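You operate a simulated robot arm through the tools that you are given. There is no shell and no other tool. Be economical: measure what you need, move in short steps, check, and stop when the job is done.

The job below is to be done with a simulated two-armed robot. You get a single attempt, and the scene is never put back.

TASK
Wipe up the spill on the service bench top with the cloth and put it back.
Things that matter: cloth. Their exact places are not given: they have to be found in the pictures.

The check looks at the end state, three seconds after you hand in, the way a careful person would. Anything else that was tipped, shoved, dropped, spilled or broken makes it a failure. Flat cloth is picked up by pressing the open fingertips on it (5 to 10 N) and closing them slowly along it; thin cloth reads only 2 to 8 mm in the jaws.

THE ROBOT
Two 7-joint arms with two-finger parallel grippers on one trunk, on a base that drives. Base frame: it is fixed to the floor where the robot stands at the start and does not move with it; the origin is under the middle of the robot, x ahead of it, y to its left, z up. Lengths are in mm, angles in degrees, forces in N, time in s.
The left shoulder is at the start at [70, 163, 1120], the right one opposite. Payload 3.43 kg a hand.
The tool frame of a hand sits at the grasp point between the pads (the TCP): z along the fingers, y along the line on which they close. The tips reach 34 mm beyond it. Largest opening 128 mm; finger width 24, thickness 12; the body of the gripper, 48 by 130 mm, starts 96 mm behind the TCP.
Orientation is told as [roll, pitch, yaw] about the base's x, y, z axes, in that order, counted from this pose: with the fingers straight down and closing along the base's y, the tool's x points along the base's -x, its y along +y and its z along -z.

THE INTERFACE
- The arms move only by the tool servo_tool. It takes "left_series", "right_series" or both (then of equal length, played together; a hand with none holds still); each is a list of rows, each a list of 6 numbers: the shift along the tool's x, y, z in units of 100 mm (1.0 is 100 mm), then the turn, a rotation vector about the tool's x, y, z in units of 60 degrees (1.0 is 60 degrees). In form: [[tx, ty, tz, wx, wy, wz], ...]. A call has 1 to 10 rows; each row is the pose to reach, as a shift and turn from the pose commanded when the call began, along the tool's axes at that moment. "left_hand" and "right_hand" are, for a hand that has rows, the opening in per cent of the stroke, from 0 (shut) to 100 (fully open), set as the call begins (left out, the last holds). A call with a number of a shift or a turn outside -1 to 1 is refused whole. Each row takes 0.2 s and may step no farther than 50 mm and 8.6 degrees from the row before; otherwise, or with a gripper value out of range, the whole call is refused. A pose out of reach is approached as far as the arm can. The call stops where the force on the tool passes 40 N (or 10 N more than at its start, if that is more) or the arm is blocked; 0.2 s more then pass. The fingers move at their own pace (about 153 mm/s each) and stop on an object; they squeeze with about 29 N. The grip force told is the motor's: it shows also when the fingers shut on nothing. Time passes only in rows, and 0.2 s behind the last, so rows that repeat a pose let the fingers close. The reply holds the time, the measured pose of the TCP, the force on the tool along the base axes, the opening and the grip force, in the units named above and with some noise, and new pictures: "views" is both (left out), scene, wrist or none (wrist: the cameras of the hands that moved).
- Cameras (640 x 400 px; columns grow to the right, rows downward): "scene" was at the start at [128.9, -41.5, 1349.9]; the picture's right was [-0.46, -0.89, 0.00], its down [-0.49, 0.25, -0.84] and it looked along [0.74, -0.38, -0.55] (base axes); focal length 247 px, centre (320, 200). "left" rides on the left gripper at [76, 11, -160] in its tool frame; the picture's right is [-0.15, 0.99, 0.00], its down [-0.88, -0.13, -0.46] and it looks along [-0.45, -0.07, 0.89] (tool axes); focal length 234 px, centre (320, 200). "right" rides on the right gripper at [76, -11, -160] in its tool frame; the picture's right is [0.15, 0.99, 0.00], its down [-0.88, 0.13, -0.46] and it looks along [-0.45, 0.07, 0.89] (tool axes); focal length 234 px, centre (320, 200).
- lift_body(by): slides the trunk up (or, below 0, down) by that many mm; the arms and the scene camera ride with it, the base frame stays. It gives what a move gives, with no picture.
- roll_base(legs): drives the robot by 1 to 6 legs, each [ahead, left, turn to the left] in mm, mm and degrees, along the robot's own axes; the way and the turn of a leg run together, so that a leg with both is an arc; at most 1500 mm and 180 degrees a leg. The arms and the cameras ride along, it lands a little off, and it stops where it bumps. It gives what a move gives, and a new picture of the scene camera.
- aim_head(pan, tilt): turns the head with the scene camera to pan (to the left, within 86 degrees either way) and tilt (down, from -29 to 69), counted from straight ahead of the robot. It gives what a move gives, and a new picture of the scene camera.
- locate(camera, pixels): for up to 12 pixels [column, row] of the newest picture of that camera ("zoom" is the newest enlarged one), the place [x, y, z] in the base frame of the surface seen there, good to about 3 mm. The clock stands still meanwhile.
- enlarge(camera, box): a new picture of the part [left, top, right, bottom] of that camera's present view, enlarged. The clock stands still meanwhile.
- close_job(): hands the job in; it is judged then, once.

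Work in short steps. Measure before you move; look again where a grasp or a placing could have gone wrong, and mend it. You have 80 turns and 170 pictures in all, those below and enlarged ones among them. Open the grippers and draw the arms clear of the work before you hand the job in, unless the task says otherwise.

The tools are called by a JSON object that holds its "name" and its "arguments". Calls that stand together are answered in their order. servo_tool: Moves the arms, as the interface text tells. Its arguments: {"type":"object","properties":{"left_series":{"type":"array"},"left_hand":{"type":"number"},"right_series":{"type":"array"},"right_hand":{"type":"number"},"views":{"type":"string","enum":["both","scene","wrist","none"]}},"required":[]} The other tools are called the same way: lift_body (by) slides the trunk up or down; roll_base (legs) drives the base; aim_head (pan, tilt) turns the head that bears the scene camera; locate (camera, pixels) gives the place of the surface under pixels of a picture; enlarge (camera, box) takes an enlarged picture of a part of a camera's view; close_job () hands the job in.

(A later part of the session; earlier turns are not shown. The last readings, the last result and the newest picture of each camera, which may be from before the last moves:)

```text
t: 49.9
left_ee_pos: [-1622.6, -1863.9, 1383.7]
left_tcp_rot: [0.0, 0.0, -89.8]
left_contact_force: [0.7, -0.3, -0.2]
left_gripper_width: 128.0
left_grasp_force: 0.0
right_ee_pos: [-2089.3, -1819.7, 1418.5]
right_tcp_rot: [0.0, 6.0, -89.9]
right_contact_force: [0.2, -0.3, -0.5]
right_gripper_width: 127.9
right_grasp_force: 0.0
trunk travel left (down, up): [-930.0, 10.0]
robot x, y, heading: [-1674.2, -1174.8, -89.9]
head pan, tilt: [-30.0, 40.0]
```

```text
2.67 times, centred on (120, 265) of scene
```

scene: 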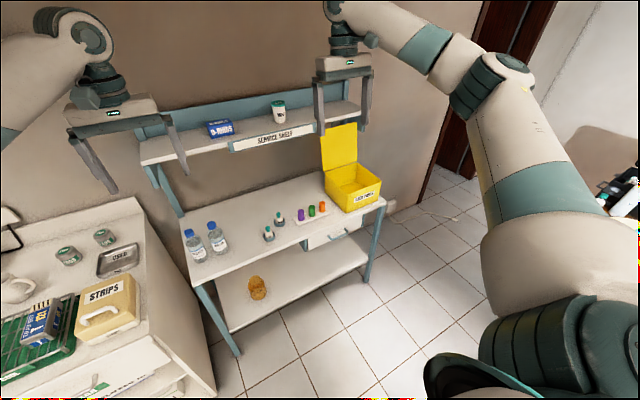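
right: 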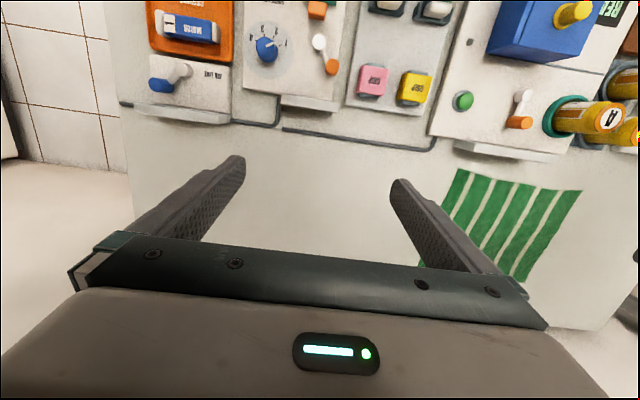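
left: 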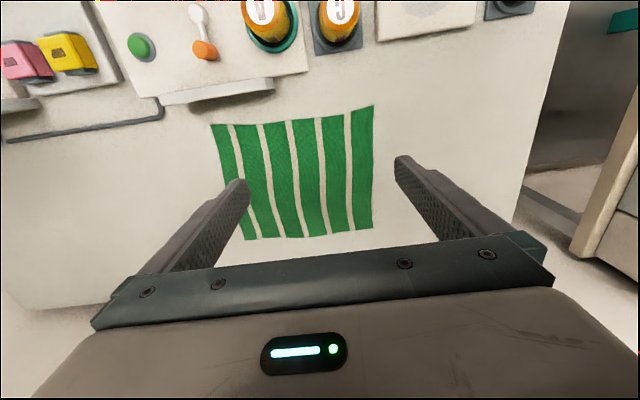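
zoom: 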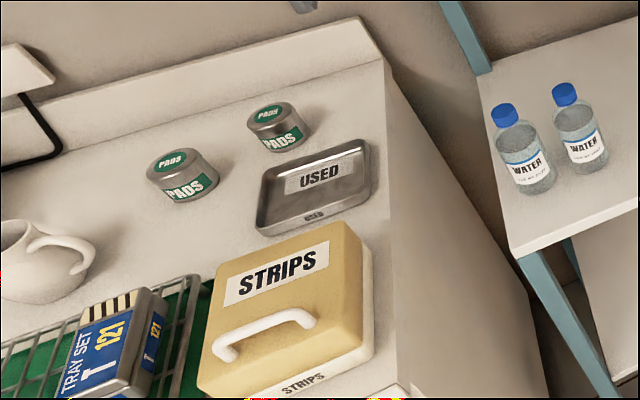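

This bench is clean and has no cloth. I retrace to the start and inspect the oiler bench and left bench more closely.

{"name": "roll_base", "arguments": {"legs": [[0, 830, 0], [0, 830, 0], [-1180, 0, 0], [0, 0, 89.8]]}}

{"name": "aim_head", "arguments": {"pan": 80, "tilt": 35}}

{"name": "enlarge", "arguments": {"camera": "scene", "box": [300, 150, 640, 362]}}

```text
t: 67.8
left_ee_pos: [691.6, 30.5, 1383.2]
left_tcp_rot: [0.0, 0.1, -0.5]
left_contact_force: [0.0, 0.3, -0.7]
left_gripper_width: 127.7
left_grasp_force: 0.0
right_ee_pos: [642.2, -434.5, 1420.3]
right_tcp_rot: [0.0, 6.0, -0.6]
right_contact_force: [-0.2, -0.4, 0.1]
right_gripper_width: 128.0
right_grasp_force: 0.1
trunk travel left (down, up): [-930.0, 10.0]
robot x, y, heading: [4.3, -12.7, -0.7]
head pan, tilt: [-30.0, 40.0]
```

scene: 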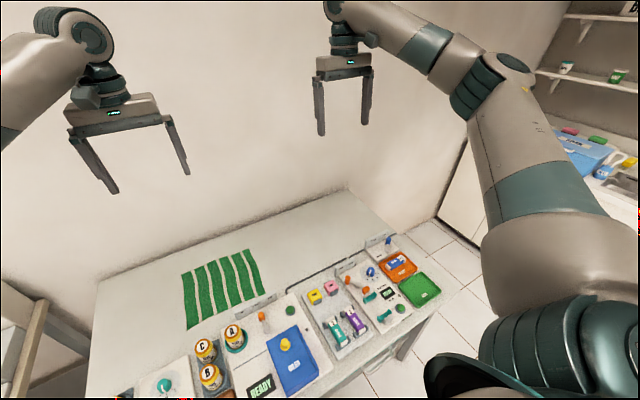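

```text
t: 69.6
left_ee_pos: [690.6, 32.3, 1383.0]
left_tcp_rot: [-0.1, 0.0, -0.5]
left_contact_force: [-0.1, 0.6, -0.1]
left_gripper_width: 127.9
left_grasp_force: 0.1
right_ee_pos: [641.9, -433.9, 1419.9]
right_tcp_rot: [0.0, 6.0, -0.6]
right_contact_force: [-0.6, -0.8, -0.5]
right_gripper_width: 127.8
right_grasp_force: 0.0
trunk travel left (down, up): [-930.0, 10.0]
robot x, y, heading: [3.4, -12.2, -0.7]
head pan, tilt: [80.0, 35.0]
```

scene: 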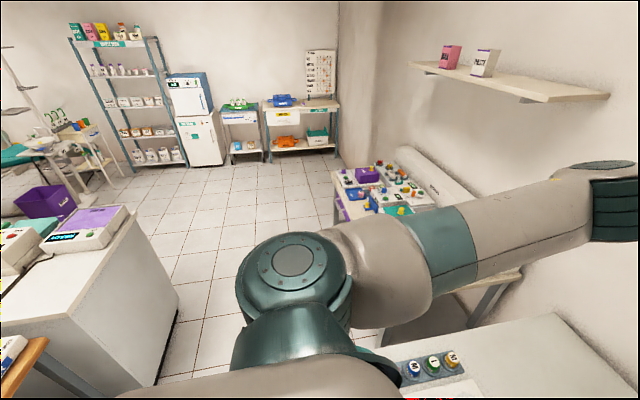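

```text
1.88 times, centred on (470, 256) of scene
```

zoom: 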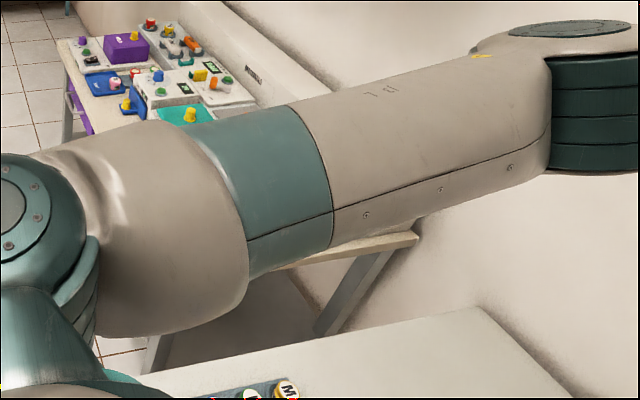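

The arm hides part of the left bench; I strafe left 700 and look at it from there.

{"name": "roll_base", "arguments": {"legs": [[0, 700, 0]]}}

{"name": "aim_head", "arguments": {"pan": 20, "tilt": 50}}

{"name": "aim_head", "arguments": {"pan": -40, "tilt": 40}}

```text
t: 73.5
left_ee_pos: [702.2, 734.6, 1384.5]
left_tcp_rot: [0.1, -0.1, -1.2]
left_contact_force: [-0.4, 1.0, -0.4]
left_gripper_width: 128.1
left_grasp_force: 0.1
right_ee_pos: [648.4, 269.4, 1418.9]
right_tcp_rot: [0.1, 6.1, -1.2]
right_contact_force: [-0.8, 0.1, 0.3]
right_gripper_width: 128.3
right_grasp_force: 0.1
trunk travel left (down, up): [-930.0, 10.0]
robot x, y, heading: [17.3, 694.8, -1.4]
head pan, tilt: [80.0, 35.0]
```

scene: 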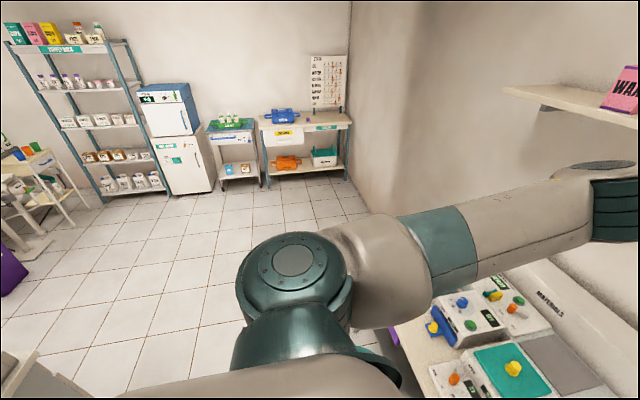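

```text
t: 74.8
left_ee_pos: [702.1, 736.6, 1383.2]
left_tcp_rot: [0.1, 0.0, -1.1]
left_contact_force: [-0.1, 0.1, -0.1]
left_gripper_width: 127.8
left_grasp_force: 0.0
right_ee_pos: [648.1, 269.6, 1418.4]
right_tcp_rot: [-0.1, 6.0, -1.2]
right_contact_force: [-0.6, -1.1, -0.6]
right_gripper_width: 128.0
right_grasp_force: 0.1
trunk travel left (down, up): [-930.0, 10.0]
robot x, y, heading: [16.2, 699.8, -1.4]
head pan, tilt: [20.0, 50.0]
```

scene: 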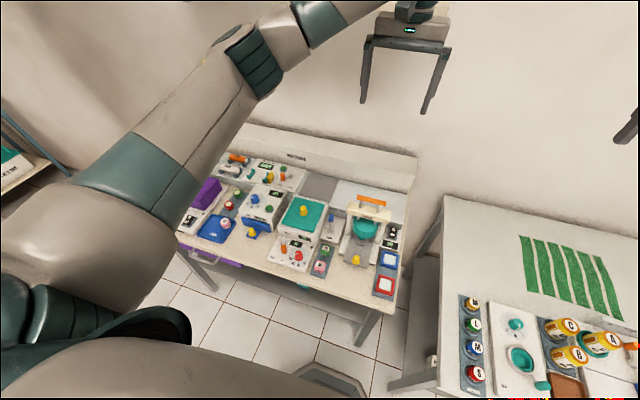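

```text
t: 76.1
left_ee_pos: [702.1, 735.6, 1383.8]
left_tcp_rot: [0.0, 0.1, -1.1]
left_contact_force: [-1.1, 0.0, -0.2]
left_gripper_width: 128.3
left_grasp_force: 0.1
right_ee_pos: [647.8, 270.8, 1419.0]
right_tcp_rot: [0.0, 5.9, -1.2]
right_contact_force: [-0.4, -0.2, 0.4]
right_gripper_width: 127.8
right_grasp_force: 0.0
trunk travel left (down, up): [-930.0, 10.0]
robot x, y, heading: [15.2, 695.0, -1.3]
head pan, tilt: [-40.0, 40.0]
```

scene: 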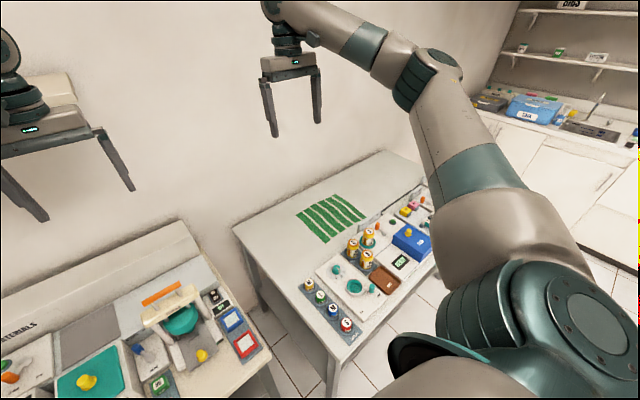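

The left one is the "materials" bench, so the oiler bench must be the service bench. I zoom on it from this different angle.

{"name": "enlarge", "arguments": {"camera": "scene", "box": [230, 150, 390, 250]}}

{"name": "enlarge", "arguments": {"camera": "scene", "box": [310, 140, 440, 221]}}

{"name": "enlarge", "arguments": {"camera": "scene", "box": [280, 210, 440, 310]}}

```text
4.00 times, centred on (310, 200) of scene
```

zoom: 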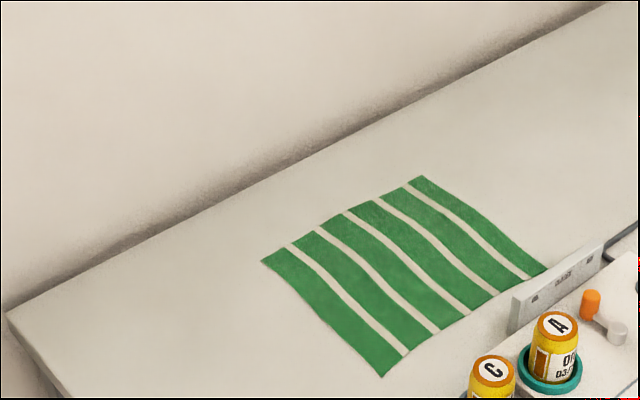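

```text
4.92 times, centred on (375, 180) of scene
```

zoom: 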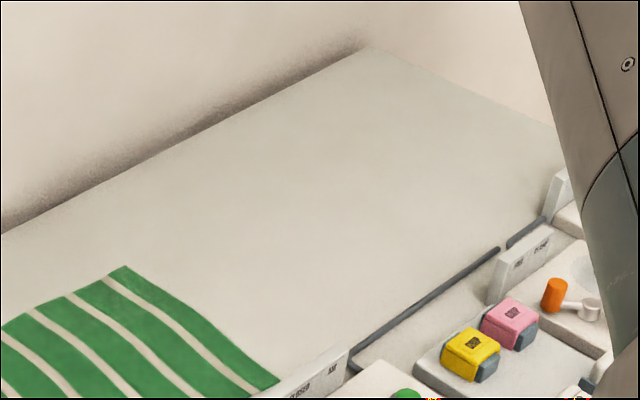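

```text
4.00 times, centred on (360, 260) of scene
```

zoom: 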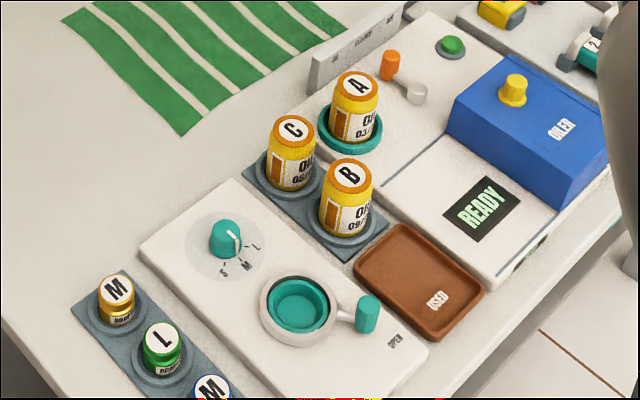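

Still nothing evident. I drive back to the start place, lower the trunk, and bring the right wrist camera close over the free top right of the cloth.

{"name": "roll_base", "arguments": {"legs": [[-5, -700, 1.3]]}}

{"name": "lift_body", "arguments": {"by": -330}}

{"name": "aim_head", "arguments": {"pan": -15, "tilt": 42}}

{"name": "servo_tool", "arguments": {"right_series": [[0, 0, 0.4, 0, -0.1, 0], [-0.1, 0, 0.8, 0, -0.1, 0], [-0.2, 0, 1.0, 0, -0.1, 0], [-0.5, 0, 1.0, 0, -0.1, 0]], "views": "both"}}

```text
t: 79.9
left_ee_pos: [682.7, 43.0, 1383.7]
left_tcp_rot: [-0.1, 0.0, -1.1]
left_contact_force: [-0.1, -0.3, 0.1]
left_gripper_width: 127.9
left_grasp_force: 0.1
right_ee_pos: [629.0, -423.2, 1419.6]
right_tcp_rot: [-0.2, 6.0, -1.1]
right_contact_force: [0.1, 0.3, 0.3]
right_gripper_width: 128.0
right_grasp_force: 0.1
trunk travel left (down, up): [-930.0, 10.0]
robot x, y, heading: [-7.8, 1.5, -1.2]
head pan, tilt: [-40.0, 40.0]
```

scene: 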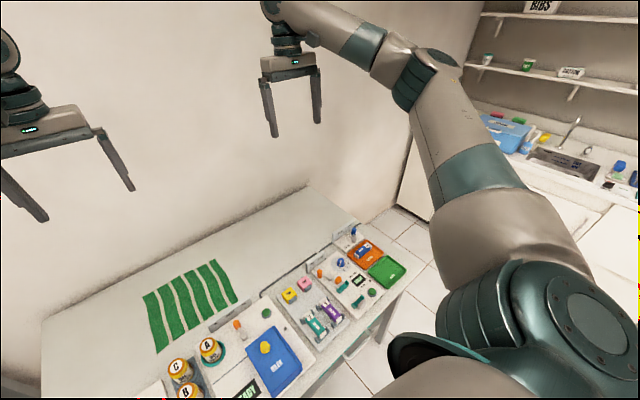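

```text
t: 83.2
left_ee_pos: [681.8, 43.0, 1053.6]
left_tcp_rot: [0.0, 0.0, -1.2]
left_contact_force: [0.5, 0.4, 0.8]
left_gripper_width: 128.0
left_grasp_force: 0.0
right_ee_pos: [629.0, -424.1, 1089.6]
right_tcp_rot: [0.0, 6.0, -1.2]
right_contact_force: [0.3, 0.0, 0.2]
right_gripper_width: 128.1
right_grasp_force: 0.1
trunk travel left (down, up): [-600.0, 340.0]
robot x, y, heading: [-2.0, 3.3, -1.3]
head pan, tilt: [-40.0, 40.0]
```

```text
t: 84.1
left_ee_pos: [681.7, 42.2, 1053.0]
left_tcp_rot: [0.0, 0.0, -1.1]
left_contact_force: [-0.1, -0.1, 0.2]
left_gripper_width: 127.8
left_grasp_force: 0.0
right_ee_pos: [629.6, -424.5, 1088.9]
right_tcp_rot: [0.0, 6.0, -1.2]
right_contact_force: [0.1, -0.9, 0.1]
right_gripper_width: 128.2
right_grasp_force: 0.1
trunk travel left (down, up): [-600.0, 340.0]
robot x, y, heading: [-5.9, 7.1, -1.0]
head pan, tilt: [-15.0, 42.0]
```

scene: 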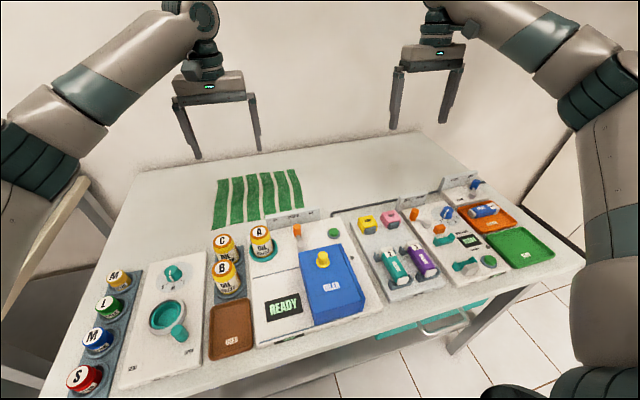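

```text
t: 85.1
left_ee_pos: [683.5, 42.7, 1050.7]
left_tcp_rot: [0.0, 0.1, -1.1]
left_contact_force: [0.5, 0.8, -0.5]
left_gripper_width: 128.0
left_grasp_force: 0.1
right_ee_pos: [667.9, -422.3, 981.4]
right_tcp_rot: [-0.1, 0.1, -1.1]
right_contact_force: [-0.4, 0.3, -0.4]
right_gripper_width: 128.0
right_grasp_force: 0.1
trunk travel left (down, up): [-600.0, 340.0]
robot x, y, heading: [-6.7, 3.8, -0.9]
head pan, tilt: [-15.0, 42.0]
```

scene: 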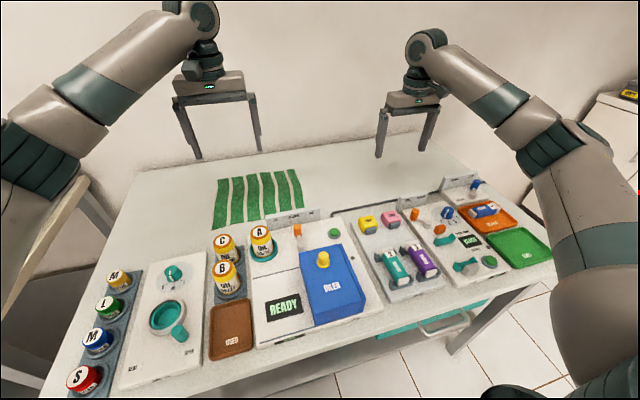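
right: 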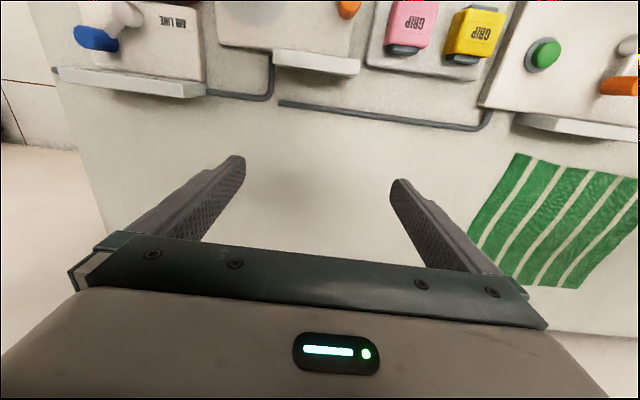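

There is a faintly darker area between the fingers at about (320,170); I zoom.

{"name": "enlarge", "arguments": {"camera": "right", "box": [100, 80, 500, 330]}}

{"name": "enlarge", "arguments": {"camera": "scene", "box": [280, 125, 480, 250]}}

```text
1.60 times, centred on (300, 205) of right
```

zoom: 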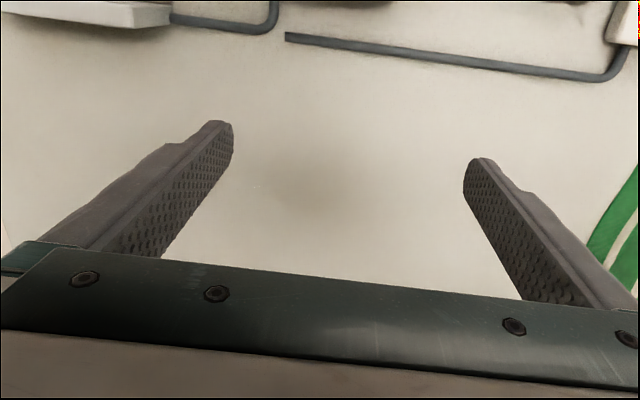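

```text
3.20 times, centred on (380, 188) of scene
```

zoom: 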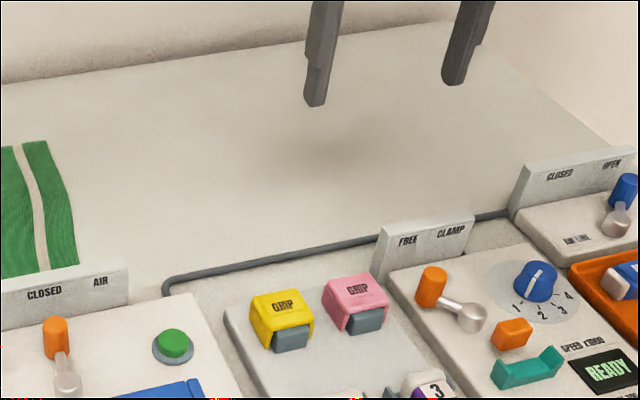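

Mostly gripper shading, but a faint bright fleck shows at right px ~(260,196). I zoom tightly and locate it.

{"name": "locate", "arguments": {"camera": "right", "pixels": [[259, 196], [300, 170]]}}

{"name": "enlarge", "arguments": {"camera": "right", "box": [225, 150, 385, 250]}}

{"name": "enlarge", "arguments": {"camera": "scene", "box": [340, 140, 440, 202]}}

```text
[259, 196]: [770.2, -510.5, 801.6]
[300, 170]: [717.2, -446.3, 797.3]
```

```text
4.00 times, centred on (305, 200) of right
```

zoom: 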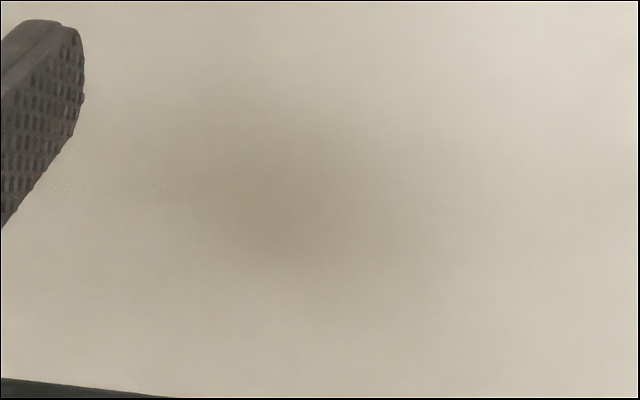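

```text
6.40 times, centred on (390, 171) of scene
```

zoom: 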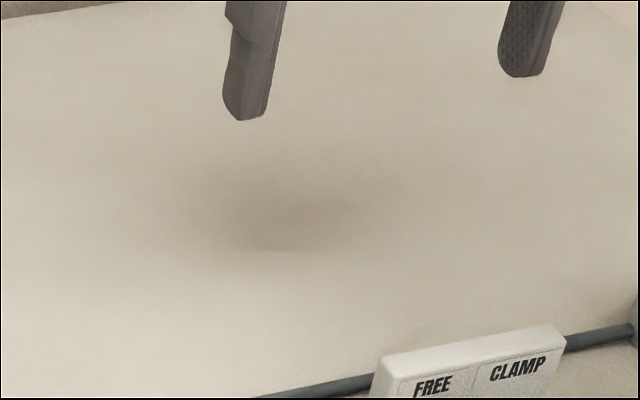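

In the shadow a faint brownish patch with a sharp rim appears, roughly zoom (215–355, 195–250). I locate its rim.

{"name": "locate", "arguments": {"camera": "zoom", "pixels": [[270, 250], [335, 200], [355, 205], [215, 225], [290, 225], [325, 245]]}}

{"name": "enlarge", "arguments": {"camera": "scene", "box": [365, 160, 405, 185]}}

{"name": "enlarge", "arguments": {"camera": "right", "box": [235, 165, 315, 215]}}

```text
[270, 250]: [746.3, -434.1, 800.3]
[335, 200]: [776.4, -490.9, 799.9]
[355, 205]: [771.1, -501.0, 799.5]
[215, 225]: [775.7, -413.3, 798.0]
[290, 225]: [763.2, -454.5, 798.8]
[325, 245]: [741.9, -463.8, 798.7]
```

```text
16.00 times, centred on (385, 172) of scene
```

zoom: 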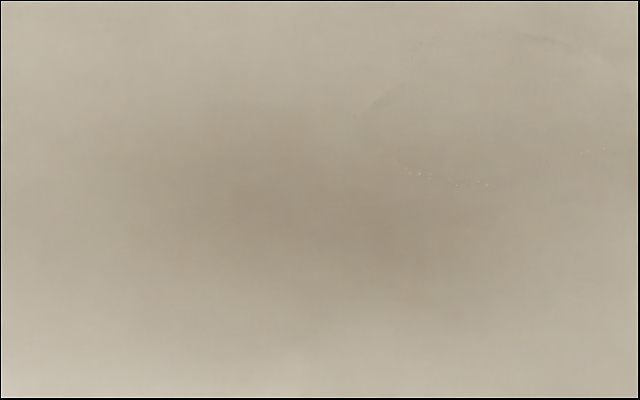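

```text
8.00 times, centred on (275, 190) of right
```

zoom: 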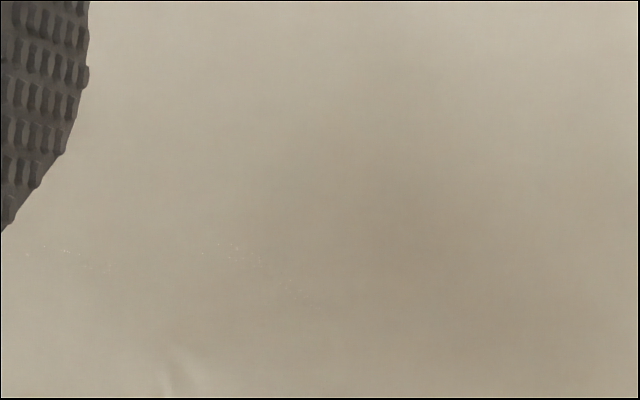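

Clear-liquid glints and rim lines show near (770,−500). I zoom around scene (400,166) to trace the rim.

{"name": "enlarge", "arguments": {"camera": "scene", "box": [380, 150, 428, 180]}}

{"name": "locate", "arguments": {"camera": "zoom", "pixels": [[10, 10], [630, 10], [630, 390], [10, 390], [320, 200]]}}

{"name": "enlarge", "arguments": {"camera": "right", "box": [180, 190, 308, 270]}}

```text
13.33 times, centred on (404, 165) of scene
```

zoom: 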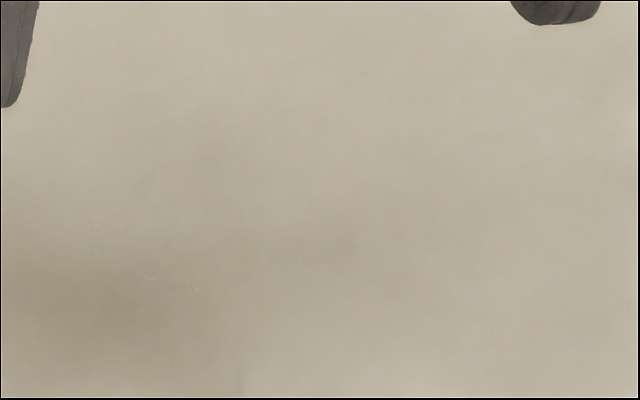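

```text
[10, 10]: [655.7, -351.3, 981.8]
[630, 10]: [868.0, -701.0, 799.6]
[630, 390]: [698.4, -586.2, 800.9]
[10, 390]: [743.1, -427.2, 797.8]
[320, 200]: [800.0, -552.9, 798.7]
```

```text
5.00 times, centred on (244, 230) of right
```

zoom: 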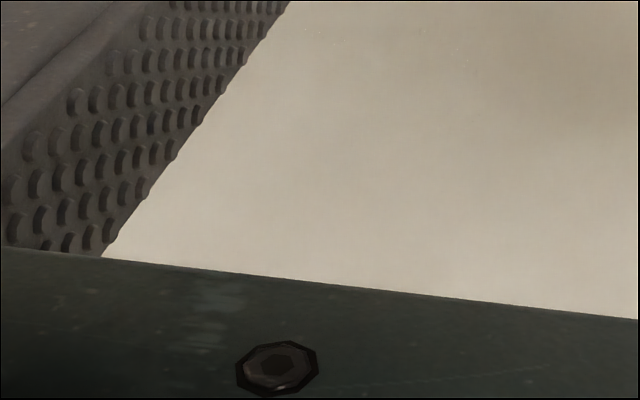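

There is a clear-liquid film centred near (780,−510). It lies about 930 from my axis, so I will shift the base right; first I check the bench front clearance.

{"name": "aim_head", "arguments": {"pan": -10, "tilt": 66}}

{"name": "locate", "arguments": {"camera": "scene", "pixels": [[320, 240], [320, 260], [320, 280], [320, 300], [250, 280], [420, 280], [320, 330]]}}

```text
t: 86.0
left_ee_pos: [682.2, 42.6, 1054.4]
left_tcp_rot: [0.0, 0.0, -1.1]
left_contact_force: [-0.6, -0.1, 0.2]
left_gripper_width: 128.0
left_grasp_force: 0.0
right_ee_pos: [667.3, -422.1, 983.2]
right_tcp_rot: [0.0, -0.1, -1.1]
right_contact_force: [0.1, -0.1, -0.3]
right_gripper_width: 128.2
right_grasp_force: 0.0
trunk travel left (down, up): [-600.0, 340.0]
robot x, y, heading: [-2.3, 2.2, -1.2]
head pan, tilt: [-10.0, 66.0]
```

scene: 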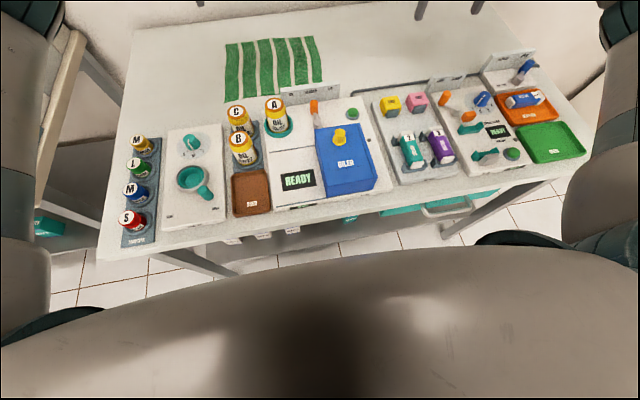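

```text
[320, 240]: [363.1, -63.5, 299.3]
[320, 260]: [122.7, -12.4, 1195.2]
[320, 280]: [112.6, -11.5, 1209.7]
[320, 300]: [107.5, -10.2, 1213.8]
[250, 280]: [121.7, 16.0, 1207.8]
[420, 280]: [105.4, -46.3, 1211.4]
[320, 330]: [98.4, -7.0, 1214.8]
```

I won't drive forward. I raise the right hand out of the way, then shift the base 400 to the right so that the left hand covers both cloth and spill.

{"name": "servo_tool", "arguments": {"right_series": [[0, 0, -0.4, 0, 0, 0], [0, -0.2, -0.8, 0, 0, 0], [0.3, -0.5, -1.0, 0, 0, 0], [0.7, -0.7, -1.0, 0, 0, 0], [1.0, -0.9, -1.0, 0, 0, 0]], "views": "none"}}

{"name": "roll_base", "arguments": {"legs": [[0, -400, 1.2]]}}

{"name": "aim_head", "arguments": {"pan": 10, "tilt": 42}}

{"name": "enlarge", "arguments": {"camera": "scene", "box": [240, 90, 440, 215]}}

```text
t: 87.2
left_ee_pos: [682.0, 41.5, 1055.2]
left_tcp_rot: [0.0, 0.0, -1.0]
left_contact_force: [0.0, -0.4, -0.5]
left_gripper_width: 127.8
left_grasp_force: 0.0
right_ee_pos: [563.3, -512.6, 1082.3]
right_tcp_rot: [0.0, 0.0, -1.1]
right_contact_force: [-0.4, 0.8, -0.8]
right_gripper_width: 128.0
right_grasp_force: 0.0
trunk travel left (down, up): [-600.0, 340.0]
robot x, y, heading: [-7.6, 1.2, -1.0]
head pan, tilt: [-10.0, 66.0]
```

```text
t: 89.6
left_ee_pos: [677.1, -340.2, 1053.0]
left_tcp_rot: [0.1, 0.0, -0.3]
left_contact_force: [-0.1, 0.5, 0.9]
left_gripper_width: 128.0
left_grasp_force: 0.1
right_ee_pos: [566.8, -897.7, 1082.6]
right_tcp_rot: [-0.2, 0.1, -0.3]
right_contact_force: [0.8, -0.1, 0.9]
right_gripper_width: 127.9
right_grasp_force: 0.1
trunk travel left (down, up): [-600.0, 340.0]
robot x, y, heading: [-8.9, -387.0, -0.3]
head pan, tilt: [-10.0, 66.0]
```

scene: 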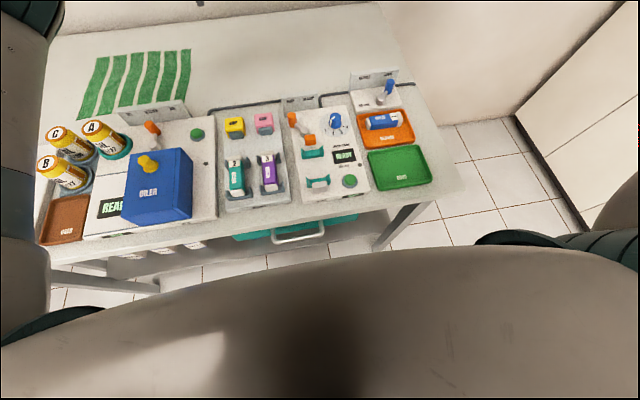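

```text
t: 90.5
left_ee_pos: [677.8, -340.2, 1053.4]
left_tcp_rot: [0.0, -0.1, -0.3]
left_contact_force: [-0.9, 0.3, 0.3]
left_gripper_width: 128.2
left_grasp_force: 0.1
right_ee_pos: [566.1, -896.4, 1082.3]
right_tcp_rot: [0.1, 0.0, -0.3]
right_contact_force: [0.9, 0.2, 0.0]
right_gripper_width: 127.9
right_grasp_force: 0.0
trunk travel left (down, up): [-600.0, 340.0]
robot x, y, heading: [-9.3, -390.0, -0.4]
head pan, tilt: [10.0, 42.0]
```

scene: 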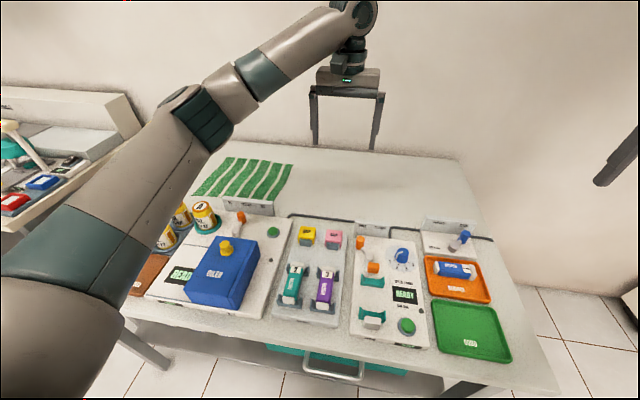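

```text
3.20 times, centred on (340, 152) of scene
```

zoom: 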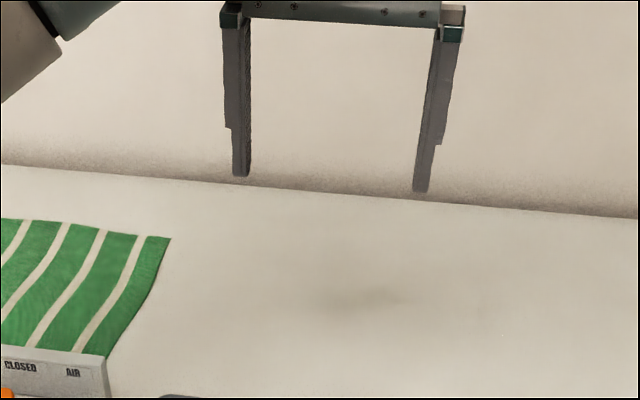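

New glints at zoom (500,333) and a faint grey patch at (340,297). I zoom right there.

{"name": "enlarge", "arguments": {"camera": "scene", "box": [320, 165, 448, 245]}}

{"name": "enlarge", "arguments": {"camera": "left", "box": [160, 80, 480, 280]}}

```text
5.00 times, centred on (384, 205) of scene
```

zoom: 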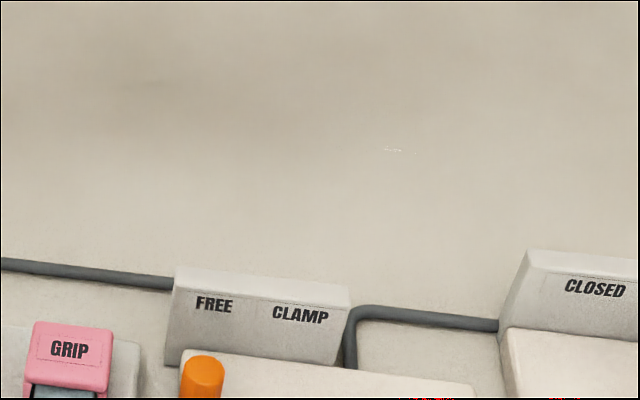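

```text
2.00 times, centred on (320, 180) of left
```

zoom: 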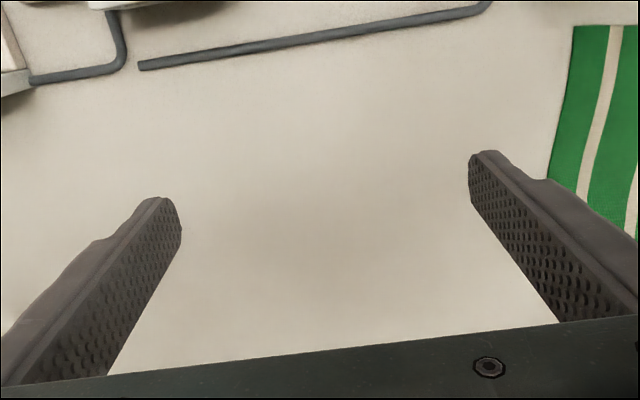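

I locate the glint and grey patch, and lower the left hand to the right of it for a close look.

{"name": "locate", "arguments": {"camera": "scene", "pixels": [[399, 195], [350, 182]]}}

{"name": "servo_tool", "arguments": {"left_series": [[0, -0.4, 0.2, 0, 0, 0], [0, -0.8, 0.5, 0, 0, 0], [0.2, -1.0, 0.8, 0, 0, 0], [0.3, -1.0, 1.0, 0, 0, 0], [0.3, -1.0, 1.0, 0, 0, 0]], "views": "both"}}

{"name": "enlarge", "arguments": {"camera": "left", "box": [160, 80, 480, 280]}}

{"name": "enlarge", "arguments": {"camera": "scene", "box": [320, 165, 448, 245]}}

```text
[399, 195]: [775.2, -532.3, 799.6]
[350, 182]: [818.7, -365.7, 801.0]
```

```text
t: 91.7
left_ee_pos: [647.6, -439.2, 953.2]
left_tcp_rot: [0.0, 0.0, -0.4]
left_contact_force: [-0.1, -0.4, 0.6]
left_gripper_width: 128.1
left_grasp_force: 0.1
right_ee_pos: [565.5, -897.0, 1081.9]
right_tcp_rot: [0.0, 0.0, -0.2]
right_contact_force: [1.5, 0.6, -0.4]
right_gripper_width: 127.8
right_grasp_force: 0.0
trunk travel left (down, up): [-600.0, 340.0]
robot x, y, heading: [-9.4, -390.8, -0.4]
head pan, tilt: [10.0, 42.0]
```

scene: 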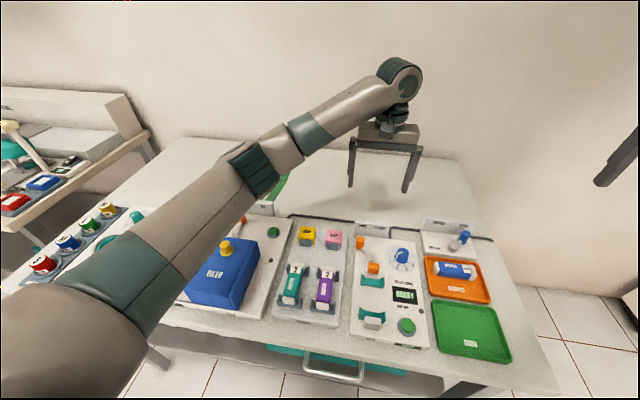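
left: 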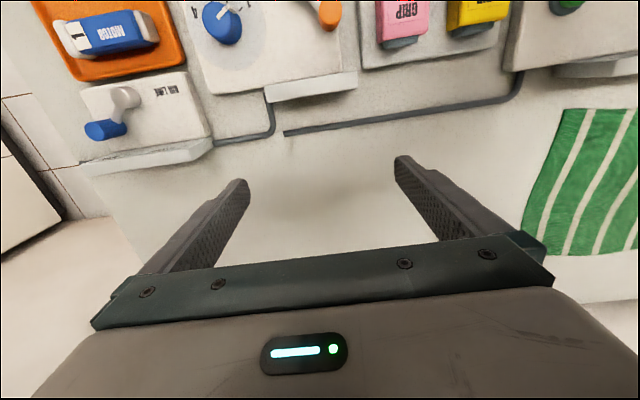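

```text
2.00 times, centred on (320, 180) of left
```

zoom: 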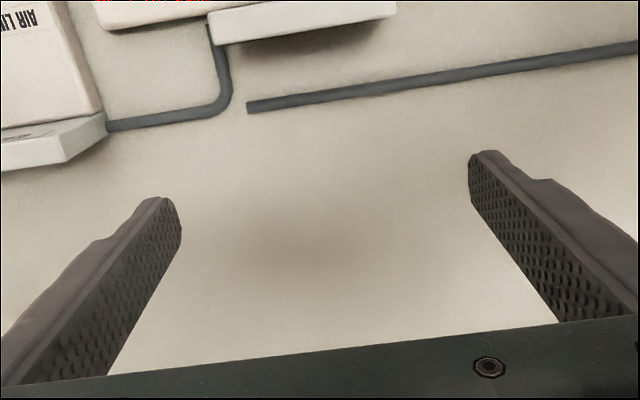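

```text
5.00 times, centred on (384, 205) of scene
```

zoom: 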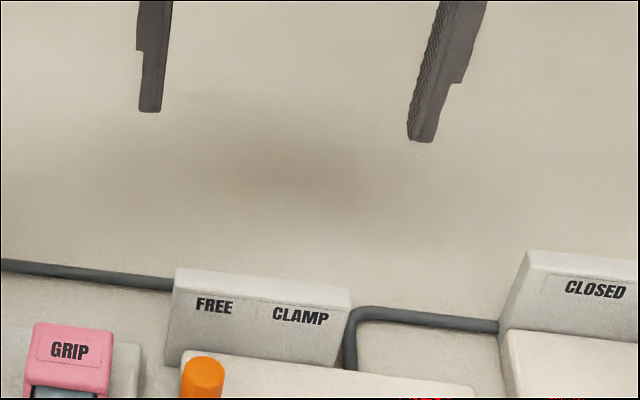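

The spill is a clear film; the glints lie near (775,−500…−545). I'll wipe x 690–870, y −380…−640 broadly. Now I move the left hand over the cloth's right edge, target (775,−85).

{"name": "servo_tool", "arguments": {"left_series": [[-0.3, 0.4, 0, 0, 0, 0], [-0.6, 0.8, 0, 0, 0, 0], [-0.9, 1.0, 0, 0, 0, 0]], "left_hand": 50, "views": "none"}}

{"name": "servo_tool", "arguments": {"left_series": [[-0.1, 0.45, 0, 0, 0, 0], [-0.2, 0.9, 0, 0, 0, 0], [-0.37, 1.0, 0, 0, 0, 0]], "views": "none"}}

{"name": "servo_tool", "arguments": {"left_series": [[0, 0.45, 0, 0, 0, 0], [0, 0.9, 0, 0, 0, 0], [0, 1.0, 0, 0, 0, 0]], "views": "none"}}

{"name": "servo_tool", "arguments": {"left_series": [[0, 0.45, 0.2, 0, 0, 0], [0, 0.54, 0.6, 0, 0, 0], [0, 0.54, 0.85, 0, 0, 0], [0, 0.54, 0.95, 0, 0, 0]], "views": "both"}}

```text
t: 92.5
left_ee_pos: [738.7, -340.7, 953.0]
left_tcp_rot: [0.1, 0.1, -0.3]
left_contact_force: [-0.1, 0.2, -0.4]
left_gripper_width: 64.2
left_grasp_force: 0.1
right_ee_pos: [565.4, -898.0, 1082.3]
right_tcp_rot: [-0.1, 0.0, -0.4]
right_contact_force: [-0.6, -0.1, 0.7]
right_gripper_width: 127.9
right_grasp_force: 0.0
trunk travel left (down, up): [-600.0, 340.0]
robot x, y, heading: [-9.4, -389.0, -0.5]
head pan, tilt: [10.0, 42.0]
```

```text
t: 93.3
left_ee_pos: [775.7, -242.0, 954.7]
left_tcp_rot: [0.1, 0.1, -0.3]
left_contact_force: [0.5, -0.7, -0.1]
left_gripper_width: 64.1
left_grasp_force: 0.1
right_ee_pos: [566.0, -898.2, 1081.0]
right_tcp_rot: [0.1, 0.1, -0.5]
right_contact_force: [-0.2, -0.6, -0.7]
right_gripper_width: 127.8
right_grasp_force: 0.0
trunk travel left (down, up): [-600.0, 340.0]
robot x, y, heading: [-7.7, -391.9, -0.4]
head pan, tilt: [10.0, 42.0]
```

```text
t: 94.1
left_ee_pos: [775.5, -141.8, 953.5]
left_tcp_rot: [0.0, 0.0, -0.3]
left_contact_force: [-0.6, 0.5, -0.1]
left_gripper_width: 64.3
left_grasp_force: 0.1
right_ee_pos: [566.5, -898.4, 1082.2]
right_tcp_rot: [-0.1, 0.1, -0.4]
right_contact_force: [-0.2, 0.1, -1.6]
right_gripper_width: 128.3
right_grasp_force: 0.0
trunk travel left (down, up): [-600.0, 340.0]
robot x, y, heading: [-12.6, -391.6, -0.6]
head pan, tilt: [10.0, 42.0]
```

```text
t: 95.1
left_ee_pos: [775.1, -87.6, 857.2]
left_tcp_rot: [-0.1, -0.1, -0.3]
left_contact_force: [0.2, 0.1, -0.2]
left_gripper_width: 63.9
left_grasp_force: 0.0
right_ee_pos: [566.3, -896.8, 1082.3]
right_tcp_rot: [0.0, 0.0, -0.3]
right_contact_force: [0.2, -0.4, -0.6]
right_gripper_width: 127.8
right_grasp_force: 0.0
trunk travel left (down, up): [-600.0, 340.0]
robot x, y, heading: [-6.2, -390.6, -0.7]
head pan, tilt: [10.0, 42.0]
```

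scene: 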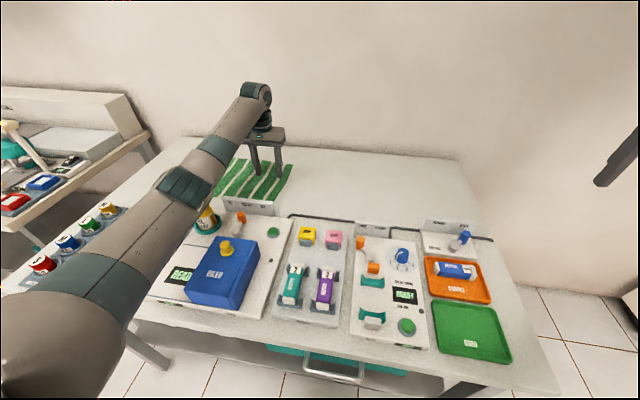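
left: 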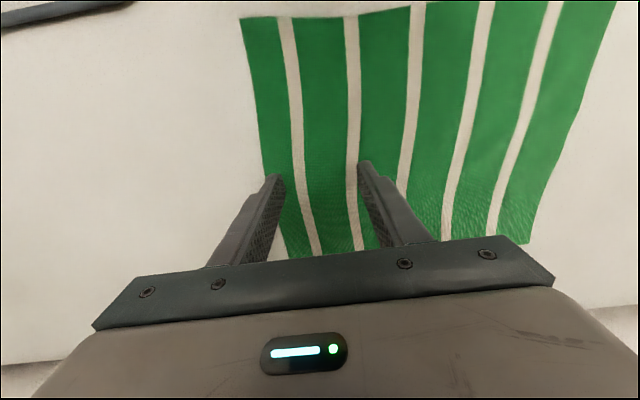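

Both fingertips are over the cloth beside its right edge. I lower in small steps until a 5–10 N press.

{"name": "servo_tool", "arguments": {"left_series": [[0, 0, 0.1, 0, 0, 0], [0, 0, 0.17, 0, 0, 0], [0, 0, 0.21, 0, 0, 0]], "views": "none"}}

```text
t: 95.9
left_ee_pos: [774.1, -86.7, 837.2]
left_tcp_rot: [-0.1, 0.0, -0.3]
left_contact_force: [0.9, -0.4, -0.6]
left_gripper_width: 63.9
left_grasp_force: 0.0
right_ee_pos: [565.3, -897.4, 1082.3]
right_tcp_rot: [0.0, 0.0, -0.3]
right_contact_force: [-0.2, 0.6, 0.3]
right_gripper_width: 127.9
right_grasp_force: 0.0
trunk travel left (down, up): [-600.0, 340.0]
robot x, y, heading: [-10.5, -388.0, -0.6]
head pan, tilt: [10.0, 42.0]
```

No contact yet at TCP 837; continuing down by 2 mm steps.

{"name": "servo_tool", "arguments": {"left_series": [[0, 0, 0.02, 0, 0, 0], [0, 0, 0.03, 0, 0, 0], [0, 0, 0.03, 0, 0, 0]], "views": "none"}}

{"name": "servo_tool", "arguments": {"left_series": [[0, 0, 0.015, 0, 0, 0], [0, 0, 0.015, 0, 0, 0]], "views": "none"}}

```text
t: 96.7
left_ee_pos: [774.1, -87.4, 836.3]
left_tcp_rot: [-0.1, -0.2, -0.4]
left_contact_force: [1.8, 0.9, 7.0]
left_gripper_width: 63.7
left_grasp_force: 0.1
right_ee_pos: [564.2, -898.3, 1082.7]
right_tcp_rot: [0.0, 0.0, -0.3]
right_contact_force: [1.0, 0.2, 0.0]
right_gripper_width: 127.9
right_grasp_force: 0.0
trunk travel left (down, up): [-600.0, 340.0]
robot x, y, heading: [-8.0, -392.3, -0.4]
head pan, tilt: [10.0, 42.0]
```

```text
t: 97.3
left_ee_pos: [775.1, -87.0, 835.8]
left_tcp_rot: [0.0, -0.2, -0.3]
left_contact_force: [3.1, 1.6, 18.7]
left_gripper_width: 63.9
left_grasp_force: 0.2
right_ee_pos: [565.0, -898.6, 1084.1]
right_tcp_rot: [0.0, -0.1, -0.3]
right_contact_force: [0.2, -0.1, -0.3]
right_gripper_width: 128.1
right_grasp_force: 0.0
trunk travel left (down, up): [-600.0, 340.0]
robot x, y, heading: [-12.7, -388.7, -0.3]
head pan, tilt: [10.0, 42.0]
```

Now 18.7 N; I back off 1.2 mm, then close in small steps.

{"name": "servo_tool", "arguments": {"left_series": [[0, 0, -0.012, 0, 0, 0]], "left_hand": 42, "views": "none"}}

{"name": "servo_tool", "arguments": {"left_series": [[0, 0, 0, 0, 0, 0]], "left_hand": 34, "views": "none"}}

{"name": "servo_tool", "arguments": {"left_series": [[0, 0, 0, 0, 0, 0]], "left_hand": 26, "views": "none"}}

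{"name": "servo_tool", "arguments": {"left_series": [[0, 0, 0, 0, 0, 0]], "left_hand": 18, "views": "wrist"}}

```text
t: 97.7
left_ee_pos: [773.6, -87.7, 835.6]
left_tcp_rot: [0.0, 0.1, -0.4]
left_contact_force: [-0.4, 0.4, 13.4]
left_gripper_width: 52.3
left_grasp_force: 0.1
right_ee_pos: [563.1, -897.5, 1082.7]
right_tcp_rot: [0.1, -0.1, -0.4]
right_contact_force: [0.2, 0.5, -0.5]
right_gripper_width: 128.0
right_grasp_force: 0.1
trunk travel left (down, up): [-600.0, 340.0]
robot x, y, heading: [-12.0, -388.2, -0.4]
head pan, tilt: [10.0, 42.0]
```

```text
t: 98.1
left_ee_pos: [773.6, -87.9, 834.8]
left_tcp_rot: [0.0, 0.1, -0.4]
left_contact_force: [-1.2, 0.4, 12.9]
left_gripper_width: 42.2
left_grasp_force: 0.0
right_ee_pos: [563.8, -899.3, 1082.4]
right_tcp_rot: [0.0, 0.0, -0.3]
right_contact_force: [1.1, -0.3, -0.2]
right_gripper_width: 127.9
right_grasp_force: 0.0
trunk travel left (down, up): [-600.0, 340.0]
robot x, y, heading: [-13.0, -390.1, -0.4]
head pan, tilt: [10.0, 42.0]
```

```text
t: 98.5
left_ee_pos: [774.3, -87.6, 835.5]
left_tcp_rot: [0.0, -0.2, -0.3]
left_contact_force: [-0.3, 1.0, 11.2]
left_gripper_width: 32.2
left_grasp_force: 0.0
right_ee_pos: [564.1, -897.4, 1081.9]
right_tcp_rot: [0.0, 0.0, -0.3]
right_contact_force: [-0.7, -0.2, 0.6]
right_gripper_width: 128.1
right_grasp_force: 0.0
trunk travel left (down, up): [-600.0, 340.0]
robot x, y, heading: [-11.1, -387.9, -0.4]
head pan, tilt: [10.0, 42.0]
```

```text
t: 98.9
left_ee_pos: [773.5, -88.6, 835.0]
left_tcp_rot: [0.1, -0.2, -0.3]
left_contact_force: [-0.1, 0.0, 11.3]
left_gripper_width: 22.2
left_grasp_force: 0.1
right_ee_pos: [564.6, -897.4, 1082.1]
right_tcp_rot: [-0.1, -0.1, -0.3]
right_contact_force: [0.6, 0.2, 0.4]
right_gripper_width: 127.8
right_grasp_force: 0.0
trunk travel left (down, up): [-600.0, 340.0]
robot x, y, heading: [-9.1, -389.9, -0.5]
head pan, tilt: [10.0, 42.0]
```

left: 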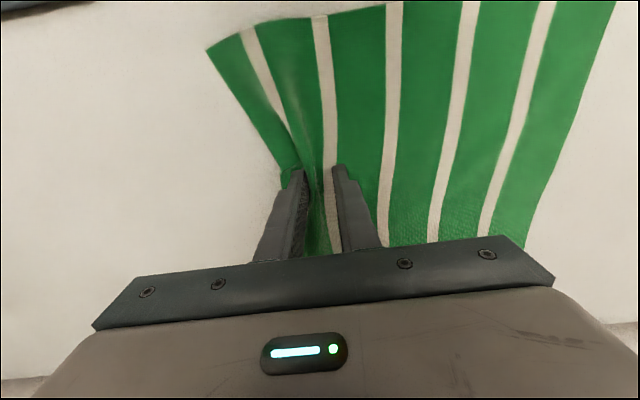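

The cloth gathers between the fingers. I close fully.

{"name": "servo_tool", "arguments": {"left_series": [[0, 0, 0, 0, 0, 0]], "left_hand": 9, "views": "none"}}

{"name": "servo_tool", "arguments": {"left_series": [[0, 0, 0, 0, 0, 0], [0, 0, -0.03, 0, 0, 0], [0, 0, -0.03, 0, 0, 0]], "left_hand": 0, "views": "both"}}

```text
t: 99.3
left_ee_pos: [775.4, -88.2, 835.0]
left_tcp_rot: [0.0, -0.1, -0.3]
left_contact_force: [-0.1, 0.5, 10.2]
left_gripper_width: 10.4
left_grasp_force: 0.1
right_ee_pos: [563.9, -898.7, 1082.1]
right_tcp_rot: [0.0, -0.2, -0.4]
right_contact_force: [-0.7, -1.2, -0.7]
right_gripper_width: 128.3
right_grasp_force: 0.0
trunk travel left (down, up): [-600.0, 340.0]
robot x, y, heading: [-11.5, -388.8, -0.2]
head pan, tilt: [10.0, 42.0]
```

```text
t: 100.1
left_ee_pos: [775.1, -88.4, 836.4]
left_tcp_rot: [0.0, 0.1, -0.3]
left_contact_force: [0.0, -0.3, -0.7]
left_gripper_width: 2.0
left_grasp_force: 29.4
right_ee_pos: [565.1, -896.4, 1081.3]
right_tcp_rot: [-0.1, 0.1, -0.4]
right_contact_force: [-1.1, -0.8, -0.1]
right_gripper_width: 127.8
right_grasp_force: 0.0
trunk travel left (down, up): [-600.0, 340.0]
robot x, y, heading: [-10.5, -387.2, -0.2]
head pan, tilt: [10.0, 42.0]
```

scene: 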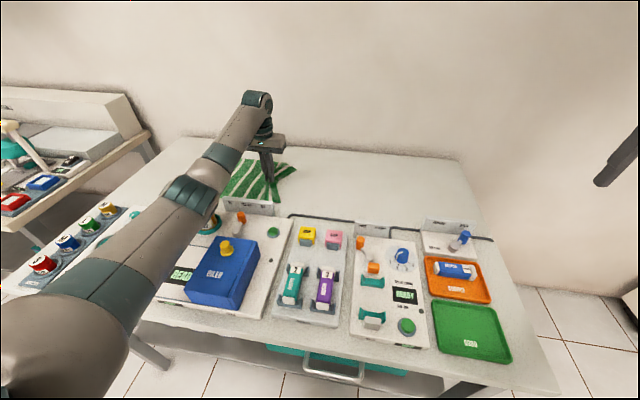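
left: 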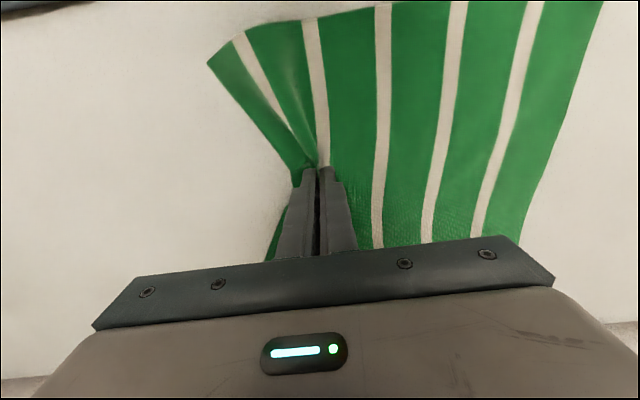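

Grip holds 2 mm of cloth. I drag it right at low pressure to y ≈ −290 and check.

{"name": "servo_tool", "arguments": {"left_series": [[0, -0.25, 0, 0, 0, 0], [0, -0.5, 0, 0, 0, 0], [0, -0.75, 0, 0, 0, 0], [0, -1.0, 0, 0, 0, 0]], "views": "none"}}

{"name": "servo_tool", "arguments": {"left_series": [[0, -0.25, 0, 0, 0, 0], [0, -0.5, 0, 0, 0, 0], [0, -0.75, 0, 0, 0, 0], [0, -1.0, 0.0, 0, 0, 0]], "views": "both"}}

```text
t: 101.1
left_ee_pos: [773.1, -187.6, 836.7]
left_tcp_rot: [0.1, 0.1, -0.2]
left_contact_force: [-0.1, 0.3, 0.3]
left_gripper_width: 2.5
left_grasp_force: 29.0
right_ee_pos: [565.3, -898.3, 1082.1]
right_tcp_rot: [0.0, 0.1, -0.3]
right_contact_force: [-0.2, -1.0, -0.1]
right_gripper_width: 127.9
right_grasp_force: 0.1
trunk travel left (down, up): [-600.0, 340.0]
robot x, y, heading: [-8.1, -390.4, -0.6]
head pan, tilt: [10.0, 42.0]
```

```text
t: 102.1
left_ee_pos: [774.4, -288.0, 839.2]
left_tcp_rot: [0.1, -0.1, -0.3]
left_contact_force: [-0.1, 0.3, 0.4]
left_gripper_width: 2.3
left_grasp_force: 28.7
right_ee_pos: [566.2, -897.9, 1082.3]
right_tcp_rot: [0.1, 0.1, -0.3]
right_contact_force: [-0.6, 0.8, 0.3]
right_gripper_width: 128.1
right_grasp_force: 0.0
trunk travel left (down, up): [-600.0, 340.0]
robot x, y, heading: [-10.0, -391.4, -0.1]
head pan, tilt: [10.0, 42.0]
```

scene: 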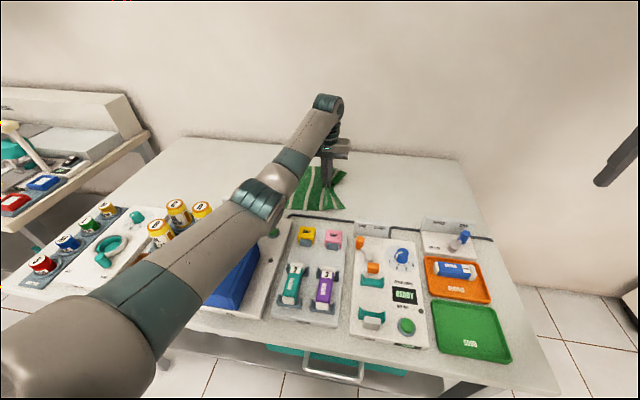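
left: 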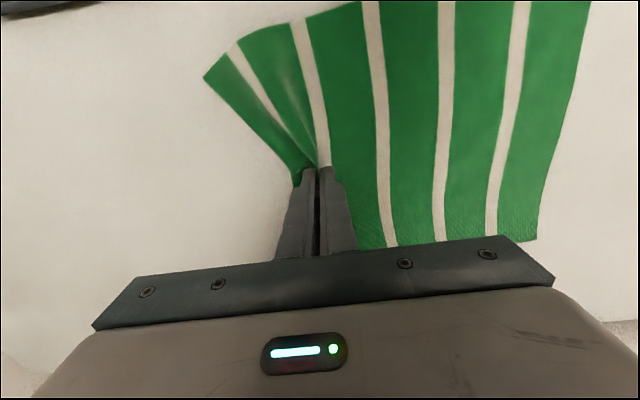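

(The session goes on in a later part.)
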